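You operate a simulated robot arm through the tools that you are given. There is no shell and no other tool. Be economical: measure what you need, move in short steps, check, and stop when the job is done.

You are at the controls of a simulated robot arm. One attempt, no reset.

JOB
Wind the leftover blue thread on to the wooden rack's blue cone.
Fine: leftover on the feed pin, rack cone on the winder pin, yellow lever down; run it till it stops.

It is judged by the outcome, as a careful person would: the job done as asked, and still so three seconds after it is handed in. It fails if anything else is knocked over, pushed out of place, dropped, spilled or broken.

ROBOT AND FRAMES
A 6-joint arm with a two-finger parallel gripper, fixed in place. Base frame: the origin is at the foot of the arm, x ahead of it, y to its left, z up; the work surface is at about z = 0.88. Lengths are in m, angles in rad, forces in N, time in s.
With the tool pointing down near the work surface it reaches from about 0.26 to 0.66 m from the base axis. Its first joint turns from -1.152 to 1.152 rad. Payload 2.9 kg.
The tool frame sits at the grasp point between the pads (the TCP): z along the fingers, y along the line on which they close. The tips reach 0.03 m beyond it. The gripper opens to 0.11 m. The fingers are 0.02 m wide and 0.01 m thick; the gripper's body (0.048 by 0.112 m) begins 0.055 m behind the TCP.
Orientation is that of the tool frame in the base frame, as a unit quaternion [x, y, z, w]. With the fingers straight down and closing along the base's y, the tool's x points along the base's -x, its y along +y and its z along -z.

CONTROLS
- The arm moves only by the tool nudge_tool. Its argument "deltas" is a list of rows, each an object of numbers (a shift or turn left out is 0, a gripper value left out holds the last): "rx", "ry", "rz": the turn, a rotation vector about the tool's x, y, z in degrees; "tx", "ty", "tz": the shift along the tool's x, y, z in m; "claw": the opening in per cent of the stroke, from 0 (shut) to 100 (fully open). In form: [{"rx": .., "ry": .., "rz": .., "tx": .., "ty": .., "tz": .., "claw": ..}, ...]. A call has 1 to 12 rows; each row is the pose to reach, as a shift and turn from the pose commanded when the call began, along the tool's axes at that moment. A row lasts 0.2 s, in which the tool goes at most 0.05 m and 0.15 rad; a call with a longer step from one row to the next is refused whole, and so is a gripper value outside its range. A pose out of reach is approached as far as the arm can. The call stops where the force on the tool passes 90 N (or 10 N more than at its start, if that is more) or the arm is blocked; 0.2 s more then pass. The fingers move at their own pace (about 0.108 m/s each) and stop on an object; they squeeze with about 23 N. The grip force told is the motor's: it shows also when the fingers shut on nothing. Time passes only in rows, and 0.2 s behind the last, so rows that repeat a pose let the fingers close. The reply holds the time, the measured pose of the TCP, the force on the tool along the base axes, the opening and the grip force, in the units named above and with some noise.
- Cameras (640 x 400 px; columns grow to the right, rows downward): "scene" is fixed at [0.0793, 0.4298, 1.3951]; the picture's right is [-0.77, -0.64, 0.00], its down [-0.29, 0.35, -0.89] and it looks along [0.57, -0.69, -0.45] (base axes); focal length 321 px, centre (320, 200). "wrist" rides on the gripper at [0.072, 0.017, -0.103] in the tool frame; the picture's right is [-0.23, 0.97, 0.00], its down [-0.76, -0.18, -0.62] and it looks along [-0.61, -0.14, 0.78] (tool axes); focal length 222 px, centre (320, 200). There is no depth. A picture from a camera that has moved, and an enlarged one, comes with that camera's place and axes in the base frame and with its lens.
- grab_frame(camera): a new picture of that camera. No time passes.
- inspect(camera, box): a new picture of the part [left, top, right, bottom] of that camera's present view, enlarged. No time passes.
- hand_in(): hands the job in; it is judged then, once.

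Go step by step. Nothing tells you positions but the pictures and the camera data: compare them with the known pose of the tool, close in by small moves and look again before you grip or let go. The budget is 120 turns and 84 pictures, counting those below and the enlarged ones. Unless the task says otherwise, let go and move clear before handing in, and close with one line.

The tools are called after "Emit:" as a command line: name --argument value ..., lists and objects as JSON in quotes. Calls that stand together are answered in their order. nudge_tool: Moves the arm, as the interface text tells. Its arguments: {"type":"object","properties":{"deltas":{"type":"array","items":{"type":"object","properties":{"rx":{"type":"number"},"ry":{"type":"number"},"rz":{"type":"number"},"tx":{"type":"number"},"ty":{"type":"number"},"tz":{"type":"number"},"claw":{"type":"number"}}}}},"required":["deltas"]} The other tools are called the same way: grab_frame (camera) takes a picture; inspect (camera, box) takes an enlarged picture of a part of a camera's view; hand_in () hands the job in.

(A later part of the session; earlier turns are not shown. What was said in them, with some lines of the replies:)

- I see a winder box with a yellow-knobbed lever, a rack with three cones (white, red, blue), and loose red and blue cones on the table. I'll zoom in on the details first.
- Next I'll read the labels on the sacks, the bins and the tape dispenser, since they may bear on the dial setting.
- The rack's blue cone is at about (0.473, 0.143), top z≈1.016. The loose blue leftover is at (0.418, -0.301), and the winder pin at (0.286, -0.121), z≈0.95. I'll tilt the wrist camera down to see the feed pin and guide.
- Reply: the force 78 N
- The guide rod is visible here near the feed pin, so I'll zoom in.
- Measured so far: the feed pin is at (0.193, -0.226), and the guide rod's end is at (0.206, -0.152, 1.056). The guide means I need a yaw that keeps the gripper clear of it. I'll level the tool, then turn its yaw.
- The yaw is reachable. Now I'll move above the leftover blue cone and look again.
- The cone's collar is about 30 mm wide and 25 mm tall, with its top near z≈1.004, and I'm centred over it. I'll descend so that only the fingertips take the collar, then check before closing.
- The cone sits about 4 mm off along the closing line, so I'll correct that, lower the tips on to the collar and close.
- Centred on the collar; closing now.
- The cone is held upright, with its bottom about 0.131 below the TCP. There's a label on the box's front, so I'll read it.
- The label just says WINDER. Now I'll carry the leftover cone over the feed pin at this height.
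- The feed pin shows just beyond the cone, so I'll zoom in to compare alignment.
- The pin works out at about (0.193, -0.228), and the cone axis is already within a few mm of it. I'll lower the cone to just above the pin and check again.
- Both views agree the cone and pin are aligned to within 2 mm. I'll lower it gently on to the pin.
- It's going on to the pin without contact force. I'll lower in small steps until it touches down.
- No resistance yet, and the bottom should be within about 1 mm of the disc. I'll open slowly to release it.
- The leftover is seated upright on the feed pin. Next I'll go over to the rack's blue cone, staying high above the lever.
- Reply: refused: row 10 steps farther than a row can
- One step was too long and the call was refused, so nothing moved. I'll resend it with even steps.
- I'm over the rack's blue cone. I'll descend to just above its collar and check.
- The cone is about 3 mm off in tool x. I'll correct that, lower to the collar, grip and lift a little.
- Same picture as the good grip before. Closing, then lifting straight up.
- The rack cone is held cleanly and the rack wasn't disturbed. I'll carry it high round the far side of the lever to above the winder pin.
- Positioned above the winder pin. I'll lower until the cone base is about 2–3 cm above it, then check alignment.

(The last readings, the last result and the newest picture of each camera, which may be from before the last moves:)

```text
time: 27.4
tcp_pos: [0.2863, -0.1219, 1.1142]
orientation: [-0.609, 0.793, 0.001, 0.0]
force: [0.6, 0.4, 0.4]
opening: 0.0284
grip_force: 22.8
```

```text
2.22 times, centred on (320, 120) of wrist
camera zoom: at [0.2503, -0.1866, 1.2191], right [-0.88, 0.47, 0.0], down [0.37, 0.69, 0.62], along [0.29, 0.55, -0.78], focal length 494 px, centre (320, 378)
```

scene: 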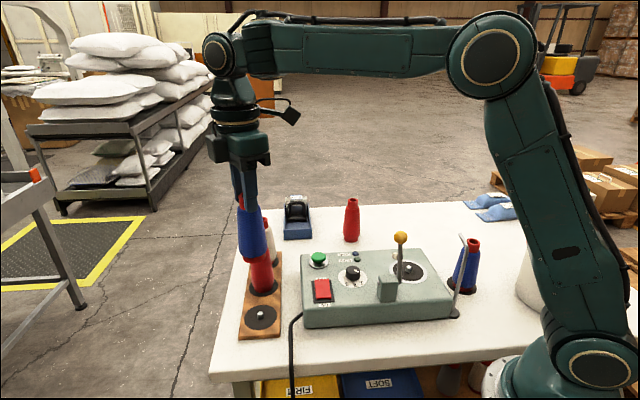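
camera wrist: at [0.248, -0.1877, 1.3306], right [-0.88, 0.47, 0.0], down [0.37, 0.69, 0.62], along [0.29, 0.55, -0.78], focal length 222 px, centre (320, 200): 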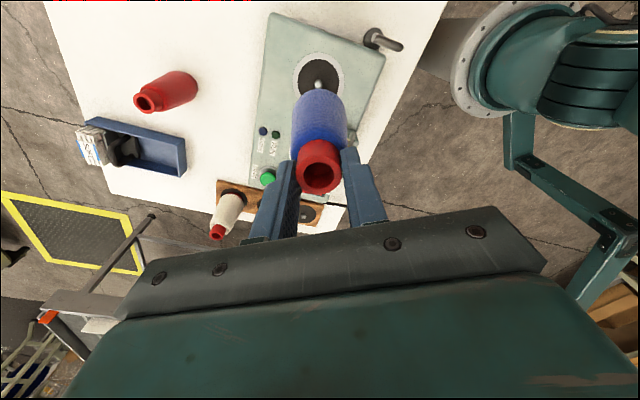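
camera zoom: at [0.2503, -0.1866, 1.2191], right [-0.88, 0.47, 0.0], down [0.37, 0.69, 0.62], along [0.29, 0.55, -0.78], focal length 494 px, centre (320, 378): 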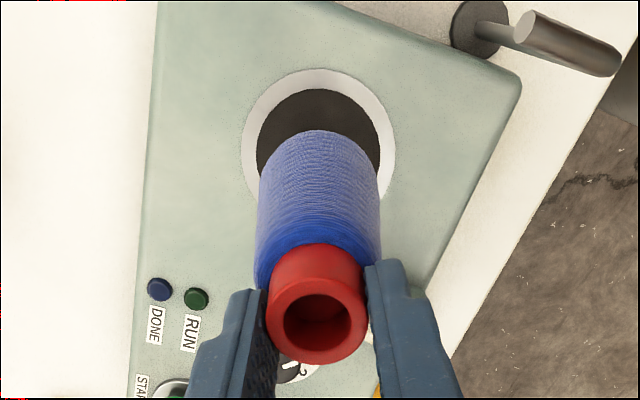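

The wrist view shows good alignment, while the scene view suggests up to 4 mm off in x. I'll go a little lower and look more closely.

Emit:
nudge_tool --deltas '[{"tz": 0.01}, {"tz": 0.02}, {"tz": 0.02}]'

Emit:
inspect --camera "scene" --box '[380, 220, 440, 290]'

Emit:
inspect --camera "wrist" --box '[240, 30, 400, 210]'

```text
time: 28.2
tcp_pos: [0.2859, -0.1204, 1.0945]
orientation: [-0.609, 0.793, 0.0, 0.0]
force: [-0.5, 0.3, -1.4]
opening: 0.0278
grip_force: 23.1
```

```text
5.71 times, centred on (410, 255) of scene
camera zoom: at [0.0793, 0.4298, 1.3951], right [-0.77, -0.64, 0.0], down [-0.29, 0.35, -0.89], along [0.57, -0.69, -0.45], focal length 1834 px, centre (-194, -114)
```

zoom: 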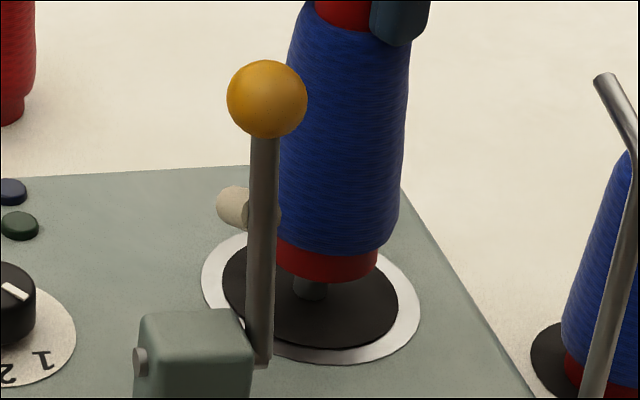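

```text
2.22 times, centred on (320, 120) of wrist
camera zoom: at [0.25, -0.1861, 1.2], right [-0.88, 0.47, 0.0], down [0.37, 0.69, 0.62], along [0.29, 0.55, -0.78], focal length 494 px, centre (320, 378)
```

zoom: 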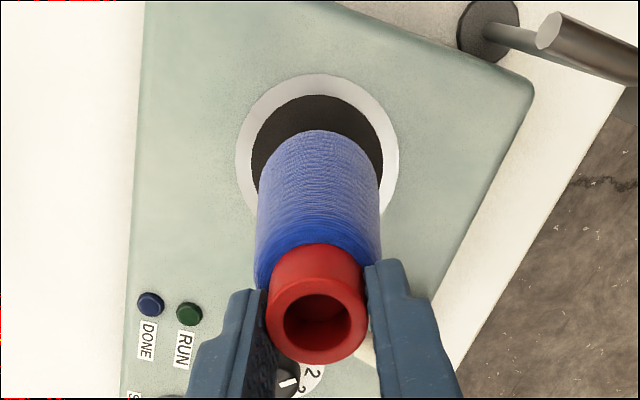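

The cone is about 1.5 mm off, so I'll correct that and lower gently on to the winder pin.

Emit:
nudge_tool --deltas '[{"ty": -0.0015}, {"ty": -0.0015, "tz": 0.005}, {"ty": -0.0015, "tz": 0.01}, {"ty": -0.0015, "tz": 0.014}, {"ty": -0.0015, "tz": 0.014}]'

Emit:
inspect --camera "scene" --box '[380, 220, 440, 290]'

```text
time: 29.4
tcp_pos: [0.2886, -0.1212, 1.0817]
orientation: [-0.609, 0.793, -0.001, -0.001]
force: [-0.1, 0.0, -1.2]
opening: 0.0282
grip_force: 22.5
```

```text
5.71 times, centred on (410, 255) of scene
camera zoom: at [0.0793, 0.4298, 1.3951], right [-0.77, -0.64, 0.0], down [-0.29, 0.35, -0.89], along [0.57, -0.69, -0.45], focal length 1834 px, centre (-194, -114)
```

zoom: 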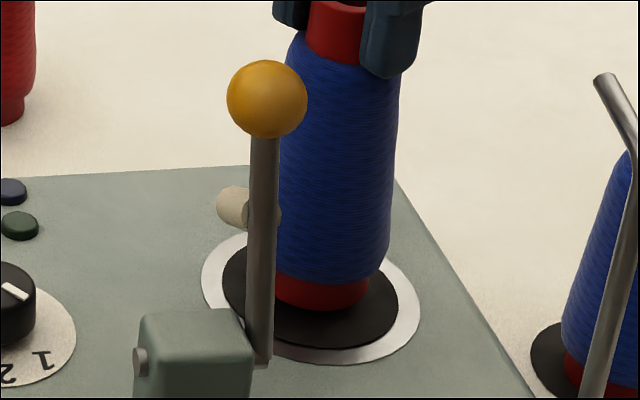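

It's on the pin. I'll continue down in small steps until it touches.

Emit:
nudge_tool --deltas '[{"tz": 0.002}, {"tz": 0.004}, {"tz": 0.004}]'

Emit:
inspect --camera "scene" --box '[380, 220, 440, 290]'

```text
time: 30.2
tcp_pos: [0.2877, -0.121, 1.0775]
orientation: [-0.609, 0.793, -0.001, 0.001]
force: [0.3, 0.3, -1.1]
opening: 0.0282
grip_force: 22.6
```

```text
5.71 times, centred on (410, 255) of scene
camera zoom: at [0.0793, 0.4298, 1.3951], right [-0.77, -0.64, 0.0], down [-0.29, 0.35, -0.89], along [0.57, -0.69, -0.45], focal length 1834 px, centre (-194, -114)
```

zoom: 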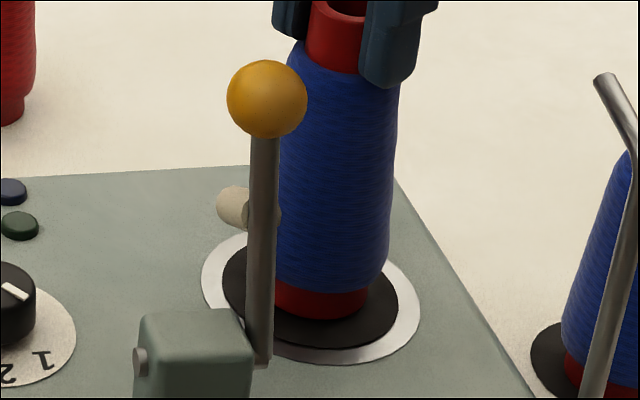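

Emit:
nudge_tool --deltas '[{"tz": 0.001}, {"tz": 0.002}, {"tz": 0.003}, {"tz": 0.003}]'

```text
time: 31.2
tcp_pos: [0.2882, -0.1204, 1.0749]
orientation: [-0.609, 0.794, 0.0, 0.0]
force: [0.0, 1.6, -0.5]
opening: 0.028
grip_force: 22.7
```

Emit:
nudge_tool --deltas '[{"tz": 0.001}, {"tz": 0.002}, {"tz": 0.002}]'

Emit:
inspect --camera "scene" --box '[380, 220, 440, 290]'

```text
time: 32.0
tcp_pos: [0.286, -0.1206, 1.0734]
orientation: [-0.609, 0.793, -0.002, 0.001]
force: [-3.9, 0.7, 23.5]
opening: 0.0282
grip_force: 22.7
```

```text
5.71 times, centred on (410, 255) of scene
camera zoom: at [0.079, 0.4299, 1.3951], right [-0.77, -0.64, 0.0], down [-0.29, 0.35, -0.89], along [0.57, -0.69, -0.45], focal length 1834 px, centre (-194, -114)
```

zoom: 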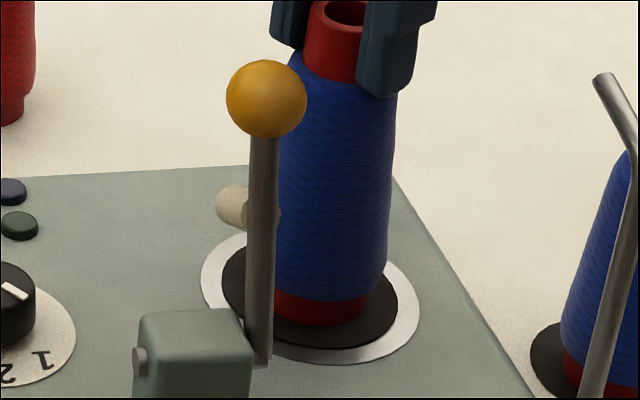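

Contact at 23 N, so it's seated. I'll ease off slightly, release and rise.

Emit:
nudge_tool --deltas '[{"tz": -0.001}, {"tz": -0.001, "claw": 36}, {"tz": -0.001, "claw": 45}, {"tz": -0.001, "claw": 60}]'

Emit:
nudge_tool --deltas '[{"tz": -0.03}, {"tz": -0.07}, {"tz": -0.11}, {"tz": -0.15}, {"tz": -0.15}]'

Emit:
grab_frame --camera "wrist"

Emit:
inspect --camera "scene" --box '[350, 190, 500, 320]'

```text
time: 33.0
tcp_pos: [0.2872, -0.1204, 1.0729]
orientation: [-0.609, 0.793, -0.001, 0.0]
force: [0.1, 0.0, 0.2]
opening: 0.0662
grip_force: 0.1
```

```text
time: 34.2
tcp_pos: [0.2856, -0.1202, 1.2239]
orientation: [-0.609, 0.793, -0.001, 0.0]
force: [-0.8, -0.2, 0.1]
opening: 0.0659
grip_force: 0.1
```

```text
32 pictures are left
camera wrist: at [0.2492, -0.1852, 1.3277], right [-0.88, 0.47, 0.0], down [0.37, 0.69, 0.62], along [0.29, 0.55, -0.78], focal length 222 px, centre (320, 200)
```

wrist: 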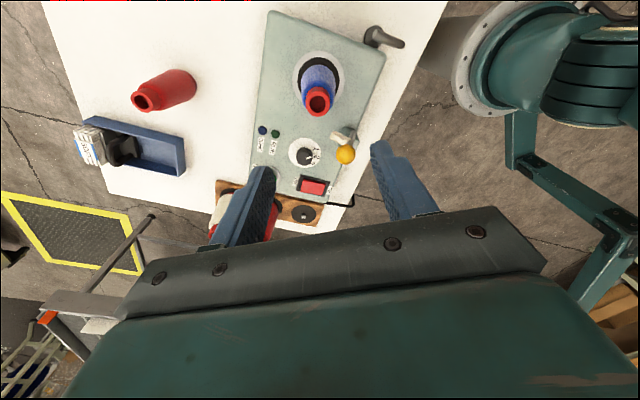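

```text
3.08 times, centred on (425, 255) of scene
camera zoom: at [0.0793, 0.4298, 1.3951], right [-0.77, -0.64, 0.0], down [-0.29, 0.35, -0.89], along [0.57, -0.69, -0.45], focal length 988 px, centre (-3, 31)
```

zoom: 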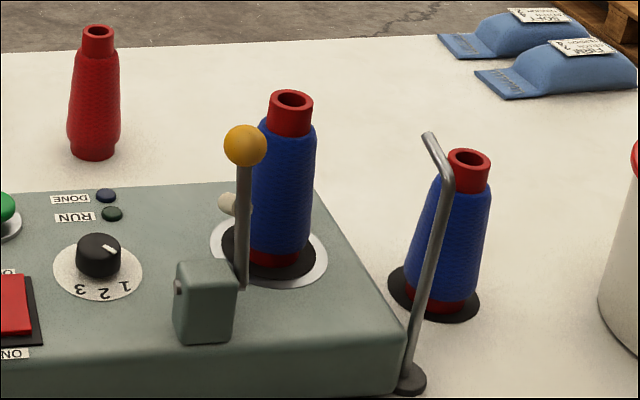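

Both cones are seated upright. Now I'll look closely at the lever, dial and switch.

Emit:
inspect --camera "wrist" --box '[240, 100, 370, 210]'

```text
3.64 times, centred on (305, 155) of wrist
camera zoom: at [0.2492, -0.1852, 1.3277], right [-0.88, 0.47, 0.0], down [0.37, 0.69, 0.62], along [0.29, 0.55, -0.78], focal length 808 px, centre (374, 364)
```

zoom: 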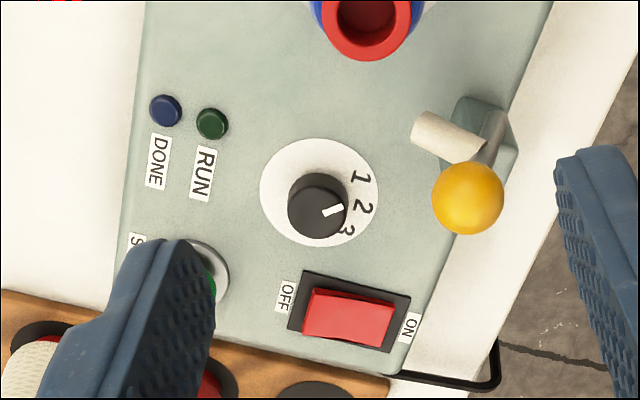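

The dial points at 1 and the rocker looks OFF. The lever pivots on its block and swings toward the operator side, laying its roller beside the cone. I'll turn the tool so the camera stays clear of the cone while I push the lever, working at height with the fingers shut.

Emit:
nudge_tool --deltas '[{"rz": 8, "claw": 0}, {"rz": 16}, {"rz": 24}, {"rz": 32}, {"rz": 40}, {"rz": 48}, {"rz": 56}, {"rz": 64}, {"rz": 72}, {"rz": 80}, {"rz": 88}, {"rz": 96}]'

Emit:
nudge_tool --deltas '[{"rz": 8}, {"rz": 16}, {"rz": 24}, {"rz": 32}, {"rz": 40}, {"rz": 48}, {"rz": 56}, {"rz": 64}, {"rz": 72}, {"rz": 80}, {"rz": 88}, {"rz": 96}]'

Emit:
nudge_tool --deltas '[{"rz": 8}, {"rz": 16}, {"rz": 18}, {"rz": 18}]'

Emit:
grab_frame --camera "wrist"

```text
time: 36.8
tcp_pos: [0.2876, -0.12, 1.2235]
orientation: [0.183, 0.983, -0.001, -0.001]
force: [0.7, 0.4, 0.4]
opening: 0.0
grip_force: 22.7
```

```text
time: 39.4
tcp_pos: [0.2873, -0.1198, 1.2233]
orientation: [0.853, 0.521, -0.001, 0.0]
force: [1.0, 0.0, -0.5]
opening: 0.0002
grip_force: 22.7
```

```text
time: 40.4
tcp_pos: [0.2878, -0.1209, 1.2238]
orientation: [0.924, 0.382, 0.0, 0.0]
force: [-1.0, -0.1, -0.2]
opening: 0.0
grip_force: 22.8
```

```text
29 pictures are left
camera wrist: at [0.3493, -0.0806, 1.3289], right [0.53, -0.85, 0.0], down [-0.66, -0.41, 0.62], along [-0.53, -0.33, -0.78], focal length 222 px, centre (320, 200)
```

wrist: 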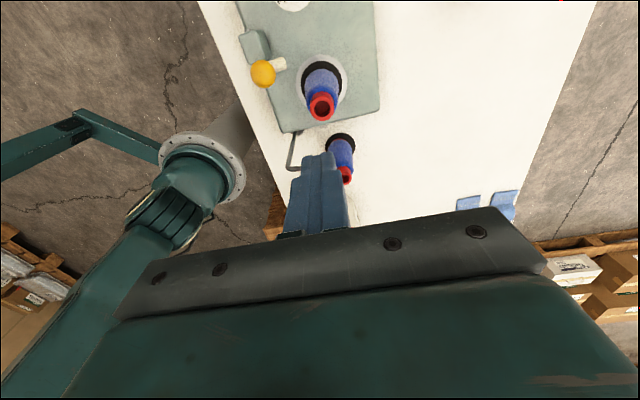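

The tool axes now line up with the winder, with tool x along the box and tool y toward the operator side. I'll bring the shut fingers down behind the yellow knob.

Emit:
nudge_tool --deltas '[{"tx": 0.017, "ty": -0.029}, {"tx": 0.034, "ty": -0.058}, {"tx": 0.05, "ty": -0.087}, {"tx": 0.05, "ty": -0.087, "tz": 0.04}, {"tx": 0.05, "ty": -0.087, "tz": 0.08}, {"tx": 0.05, "ty": -0.087, "tz": 0.1}, {"tx": 0.05, "ty": -0.087, "tz": 0.1}]'

Emit:
inspect --camera "scene" --box '[330, 150, 490, 320]'

Emit:
grab_frame --camera "wrist"

```text
time: 42.0
tcp_pos: [0.2625, -0.0246, 1.125]
orientation: [0.924, 0.383, 0.0, 0.0]
force: [-0.2, 0.5, 1.1]
opening: 0.0
grip_force: 23.2
```

```text
2.35 times, centred on (410, 235) of scene
camera zoom: at [0.0793, 0.4298, 1.3951], right [-0.77, -0.64, 0.0], down [-0.29, 0.35, -0.89], along [0.57, -0.69, -0.45], focal length 755 px, centre (108, 118)
```

zoom: 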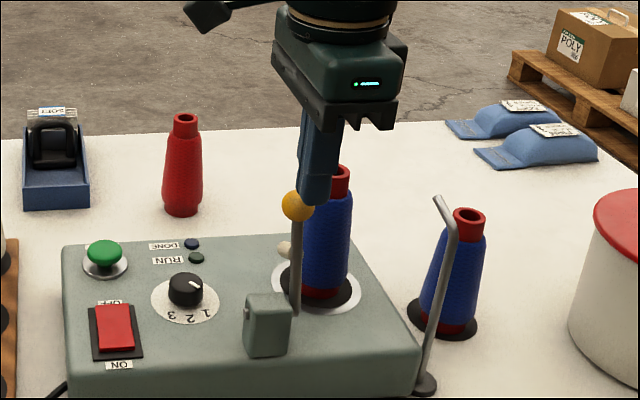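

```text
27 pictures are left
camera wrist: at [0.324, 0.0157, 1.2289], right [0.53, -0.85, 0.0], down [-0.66, -0.41, 0.62], along [-0.53, -0.33, -0.78], focal length 222 px, centre (320, 200)
```

wrist: 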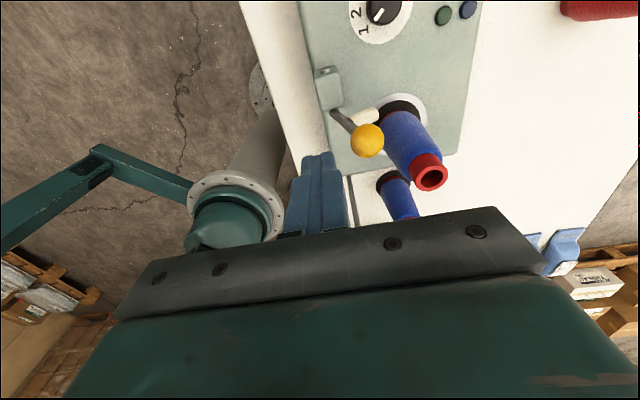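

The knob is about 34 mm ahead of the fingers. I'll lower behind it, then push it toward the operator side along its arc.

Emit:
nudge_tool --deltas '[{"tz": 0.025}, {"tz": 0.045}, {"tz": 0.045, "ty": 0.012}, {"tz": 0.045, "ty": 0.025}, {"tz": 0.046, "ty": 0.035}, {"tz": 0.048, "ty": 0.045}, {"tz": 0.051, "ty": 0.055}, {"tz": 0.051, "ty": 0.055}]'

Emit:
inspect --camera "scene" --box '[330, 150, 490, 320]'

```text
time: 43.8
tcp_pos: [0.3005, -0.0632, 1.0724]
orientation: [0.924, 0.382, 0.0, 0.0]
force: [-1.5, 0.6, -2.1]
opening: 0.0
grip_force: 23.0
```

```text
2.35 times, centred on (410, 235) of scene
camera zoom: at [0.0793, 0.4298, 1.3951], right [-0.77, -0.64, 0.0], down [-0.29, 0.35, -0.89], along [0.57, -0.69, -0.45], focal length 755 px, centre (108, 118)
```

zoom: 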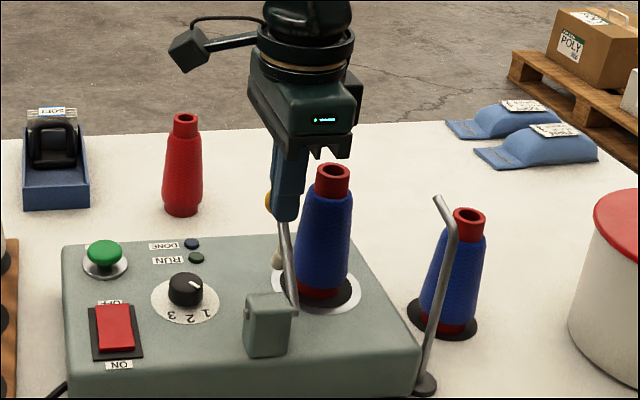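

The lever is following with little force. Continuing along the arc.

Emit:
nudge_tool --deltas '[{"ty": 0.01, "tz": 0.005}, {"ty": 0.02, "tz": 0.011}, {"ty": 0.03, "tz": 0.019}, {"ty": 0.041, "tz": 0.03}, {"ty": 0.05, "tz": 0.042}, {"ty": 0.05, "tz": 0.042}]'

Emit:
inspect --camera "scene" --box '[330, 150, 490, 320]'

Emit:
grab_frame --camera "wrist"

```text
time: 45.0
tcp_pos: [0.3294, -0.0916, 1.0441]
orientation: [0.923, 0.386, 0.002, -0.002]
force: [-35.4, 22.0, 112.5]
opening: 0.0002
grip_force: 22.6
stopped in row 5: the force on the tool passed its limit (the readings are from after the stop); the commanded pose is now the measured one
```

```text
2.35 times, centred on (410, 235) of scene
camera zoom: at [0.0776, 0.4305, 1.395], right [-0.77, -0.64, 0.0], down [-0.29, 0.35, -0.89], along [0.57, -0.69, -0.45], focal length 755 px, centre (108, 118)
```

zoom: 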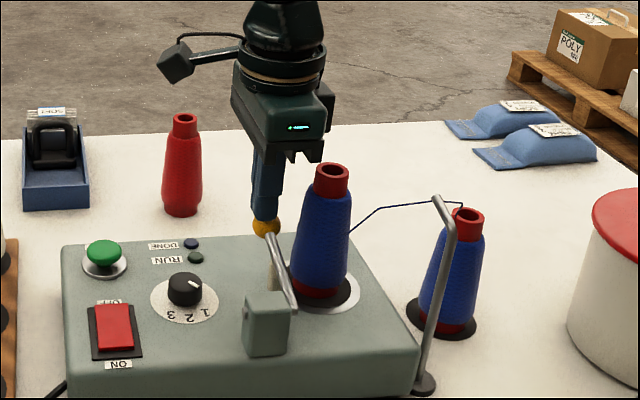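

```text
24 pictures are left
camera wrist: at [0.3925, -0.0526, 1.1491], right [0.53, -0.85, 0.0], down [-0.66, -0.42, 0.62], along [-0.53, -0.33, -0.78], focal length 222 px, centre (320, 200)
```

wrist: 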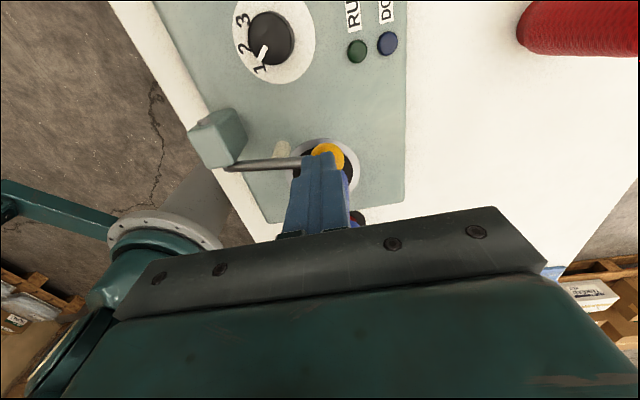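

The lever hit its stop, and the thread is now strung from the leftover through the guide to the cone, so the lever counts as down. I'll back off and check that it stays.

Emit:
nudge_tool --deltas '[{"ty": -0.006, "tz": -0.008}, {"ty": -0.01, "tz": -0.03}, {"ty": -0.01, "tz": -0.07}, {"ty": -0.01, "tz": -0.11}, {"ty": -0.01, "tz": -0.11}]'

Emit:
inspect --camera "scene" --box '[300, 180, 480, 330]'

```text
time: 46.2
tcp_pos: [0.3239, -0.0883, 1.1499]
orientation: [0.923, 0.386, -0.002, -0.002]
force: [-0.2, -0.3, -0.4]
opening: 0.0004
grip_force: 23.4
```

```text
2.67 times, centred on (390, 255) of scene
camera zoom: at [0.0793, 0.4298, 1.3951], right [-0.77, -0.64, 0.0], down [-0.29, 0.35, -0.89], along [0.57, -0.69, -0.45], focal length 856 px, centre (133, 53)
```

zoom: 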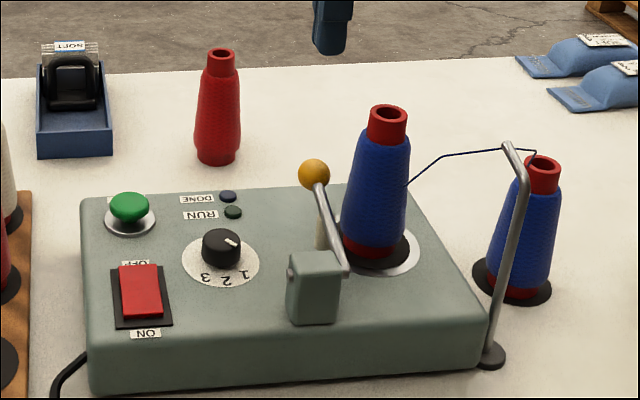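

The lever stays down. Now I'll check which way the rocker switch is tipped.

Emit:
inspect --camera "scene" --box '[305, 245, 345, 315]'

```text
5.71 times, centred on (325, 280) of scene
camera zoom: at [0.0793, 0.4298, 1.3951], right [-0.77, -0.64, 0.0], down [-0.29, 0.35, -0.89], along [0.57, -0.69, -0.45], focal length 1834 px, centre (291, -257)
```

zoom: 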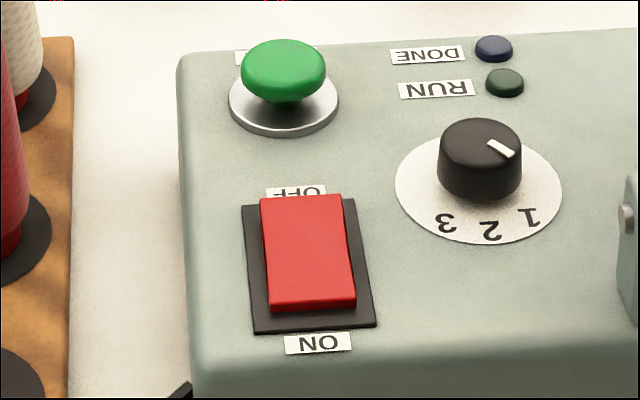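

The OFF end stands proud, so power already looks ON. I'll move over the green start button at about (0.456, -0.0185), top z≈0.962.

Emit:
nudge_tool --deltas '[{"tx": 0.045, "ty": 0.015}, {"tx": 0.09, "ty": 0.03}, {"tx": 0.132, "ty": 0.042}, {"tx": 0.1422, "ty": 0.0452}, {"tx": 0.1422, "ty": 0.0452, "tz": 0.04}, {"tx": 0.1422, "ty": 0.0452, "tz": 0.08}, {"tx": 0.1422, "ty": 0.0452, "tz": 0.12}, {"tx": 0.1422, "ty": 0.0452, "tz": 0.12}]'

Emit:
inspect --camera "scene" --box '[290, 180, 370, 310]'

Emit:
grab_frame --camera "wrist"

```text
time: 48.0
tcp_pos: [0.4583, -0.0163, 1.0277]
orientation: [0.923, 0.385, -0.002, -0.003]
force: [0.2, 0.9, 0.5]
opening: 0.0
grip_force: 23.3
```

```text
3.08 times, centred on (330, 245) of scene
camera zoom: at [0.0793, 0.4298, 1.3951], right [-0.77, -0.64, 0.0], down [-0.29, 0.35, -0.89], along [0.57, -0.69, -0.45], focal length 988 px, centre (289, 62)
```

zoom: 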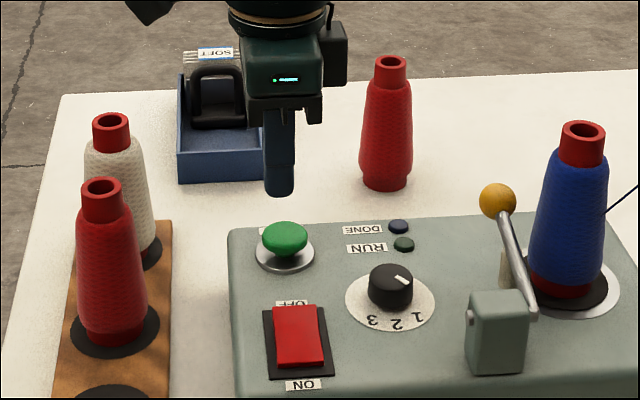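

```text
20 pictures are left
camera wrist: at [0.5207, 0.0233, 1.1329], right [0.53, -0.85, -0.01], down [-0.66, -0.42, 0.63], along [-0.53, -0.33, -0.78], focal length 222 px, centre (320, 200)
```

wrist: 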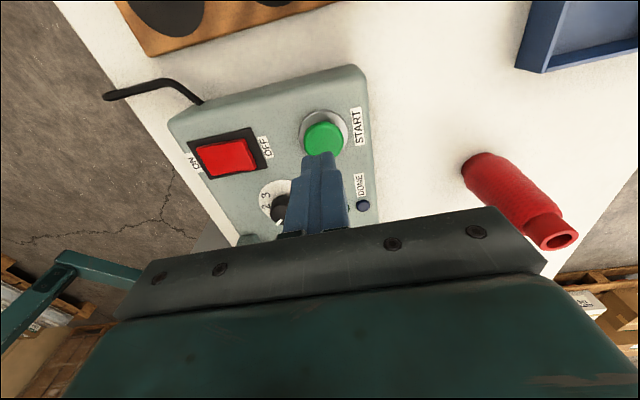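

Aligned over START. Pressing down gently.

Emit:
nudge_tool --deltas '[{"tz": 0.02}, {"tz": 0.032}, {"tz": 0.036}, {"tz": 0.04}, {"tz": 0.04}]'

Emit:
inspect --camera "scene" --box '[290, 180, 370, 310]'

```text
time: 49.2
tcp_pos: [0.4578, -0.0184, 0.9878]
orientation: [0.923, 0.385, -0.001, -0.003]
force: [0.3, 0.0, 1.8]
opening: 0.0
grip_force: 23.0
```

```text
3.08 times, centred on (330, 245) of scene
camera zoom: at [0.0793, 0.4298, 1.3951], right [-0.77, -0.64, 0.0], down [-0.29, 0.35, -0.89], along [0.57, -0.69, -0.45], focal length 988 px, centre (289, 62)
```

zoom: 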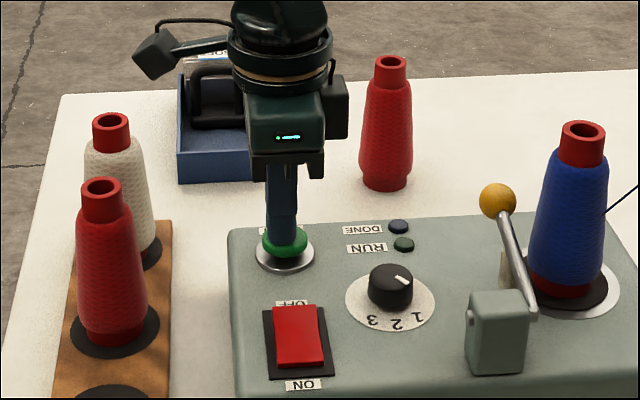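

Emit:
nudge_tool --deltas '[{"tz": 0.002}, {"tz": 0.004}, {"tz": 0.004}]'

```text
time: 50.0
tcp_pos: [0.4569, -0.017, 0.9846]
orientation: [0.923, 0.385, -0.002, -0.002]
force: [-1.8, 2.1, 6.0]
opening: 0.0
grip_force: 23.1
```

The button is yielding like a spring, at 6 N. A little further, then a look at the RUN lamp.

Emit:
nudge_tool --deltas '[{"tz": 0.002}, {"tz": 0.004}, {"tz": 0.004}]'

Emit:
inspect --camera "scene" --box '[300, 180, 480, 310]'

```text
time: 50.8
tcp_pos: [0.4575, -0.0165, 0.9818]
orientation: [0.923, 0.386, -0.001, -0.003]
force: [-5.5, 2.5, 23.3]
opening: 0.0
grip_force: 22.9
```

```text
3.08 times, centred on (390, 245) of scene
camera zoom: at [0.0788, 0.4299, 1.3951], right [-0.77, -0.64, 0.0], down [-0.29, 0.35, -0.89], along [0.57, -0.69, -0.45], focal length 988 px, centre (105, 62)
```

zoom: 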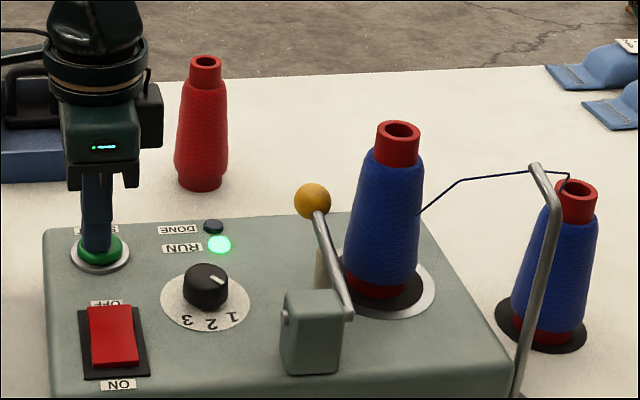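

The RUN lamp is lit. I'll lift off and wait for it to finish.

Emit:
nudge_tool --deltas '[{"tz": -0.02}, {"tz": -0.06}, {"tz": -0.1}, {"tz": -0.14}, {"tz": -0.14}, {"tz": -0.14}, {"tz": -0.14}, {"tz": -0.14}, {"tz": -0.14}, {"tz": -0.14}, {"tz": -0.14}, {"tz": -0.14}]'

Emit:
nudge_tool --deltas '[{}, {}, {}, {}, {}, {}, {}, {}, {}, {}, {}, {}]'

Emit:
inspect --camera "scene" --box '[300, 180, 480, 310]'

```text
time: 53.4
tcp_pos: [0.4584, -0.018, 1.1187]
orientation: [0.923, 0.385, -0.002, -0.003]
force: [-0.2, 0.7, -0.6]
opening: 0.0
grip_force: 23.2
```

```text
time: 56.0
tcp_pos: [0.4579, -0.0181, 1.1197]
orientation: [0.923, 0.385, -0.002, -0.003]
force: [-0.2, 0.3, -0.8]
opening: 0.0001
grip_force: 23.0
```

```text
3.08 times, centred on (390, 245) of scene
camera zoom: at [0.0793, 0.4298, 1.3951], right [-0.77, -0.64, 0.0], down [-0.29, 0.35, -0.89], along [0.57, -0.69, -0.45], focal length 988 px, centre (105, 62)
```

zoom: 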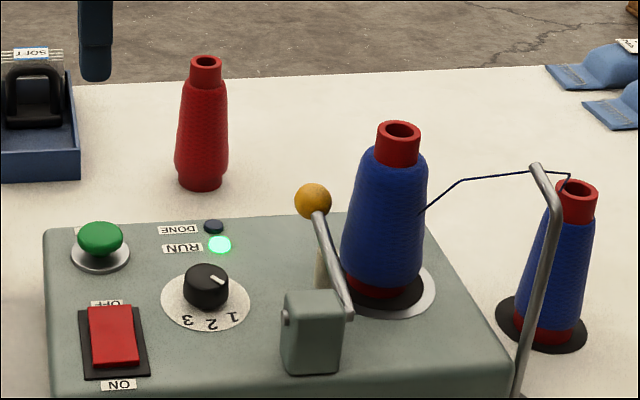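

It's winding: the leftover is thinning and the rack cone is growing. I'll keep waiting.

Emit:
nudge_tool --deltas '[{}, {}, {}, {}, {}, {}, {}, {}, {}, {}, {}, {}]'

Emit:
nudge_tool --deltas '[{}, {}, {}, {}, {}, {}, {}, {}, {}, {}, {}, {}]'

Emit:
nudge_tool --deltas '[{}, {}, {}, {}, {}, {}, {}, {}, {}, {}, {}, {}]'

Emit:
inspect --camera "scene" --box '[300, 180, 480, 310]'

```text
time: 58.6
tcp_pos: [0.4581, -0.0186, 1.1193]
orientation: [0.923, 0.386, -0.001, -0.003]
force: [0.3, 0.0, 0.5]
opening: 0.0001
grip_force: 23.3
```

```text
time: 61.2
tcp_pos: [0.4581, -0.0188, 1.1194]
orientation: [0.923, 0.385, -0.002, -0.003]
force: [0.2, 0.3, -0.7]
opening: 0.0
grip_force: 22.9
```

```text
time: 63.8
tcp_pos: [0.4578, -0.0183, 1.1192]
orientation: [0.923, 0.385, -0.002, -0.003]
force: [0.9, -0.4, 0.2]
opening: 0.0
grip_force: 23.3
```

```text
3.08 times, centred on (390, 245) of scene
camera zoom: at [0.0793, 0.4298, 1.3951], right [-0.77, -0.64, 0.0], down [-0.29, 0.35, -0.89], along [0.57, -0.69, -0.45], focal length 988 px, centre (105, 62)
```

zoom: 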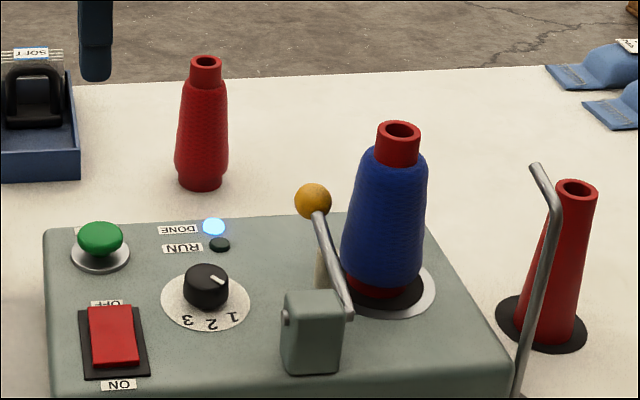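

The DONE lamp is lit, the leftover core is bare, and all its thread is on the rack's cone. The arm is clear and nothing else looks disturbed, but I'll take one last look at the whole scene.

Emit:
grab_frame --camera "scene"

```text
15 pictures are left
```

scene: 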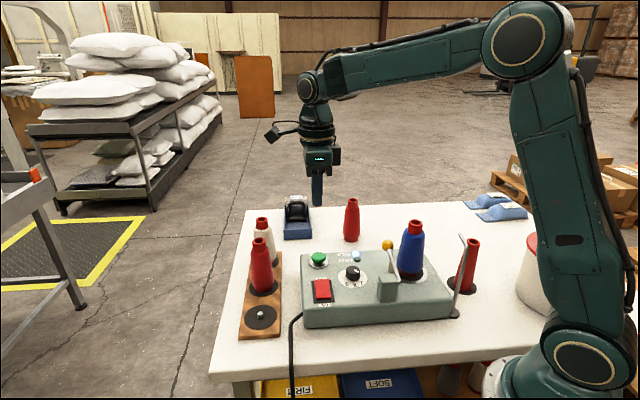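

Everything is in place and the winder has stopped, so I'm handing in.

Emit:
hand_in

```text
The job is handed in.
```

The leftover blue thread is fully wound on to the rack's blue cone. The winder stopped by itself with DONE lit; the full cone is still on the winder pin, and the bare core is on the feed pin.
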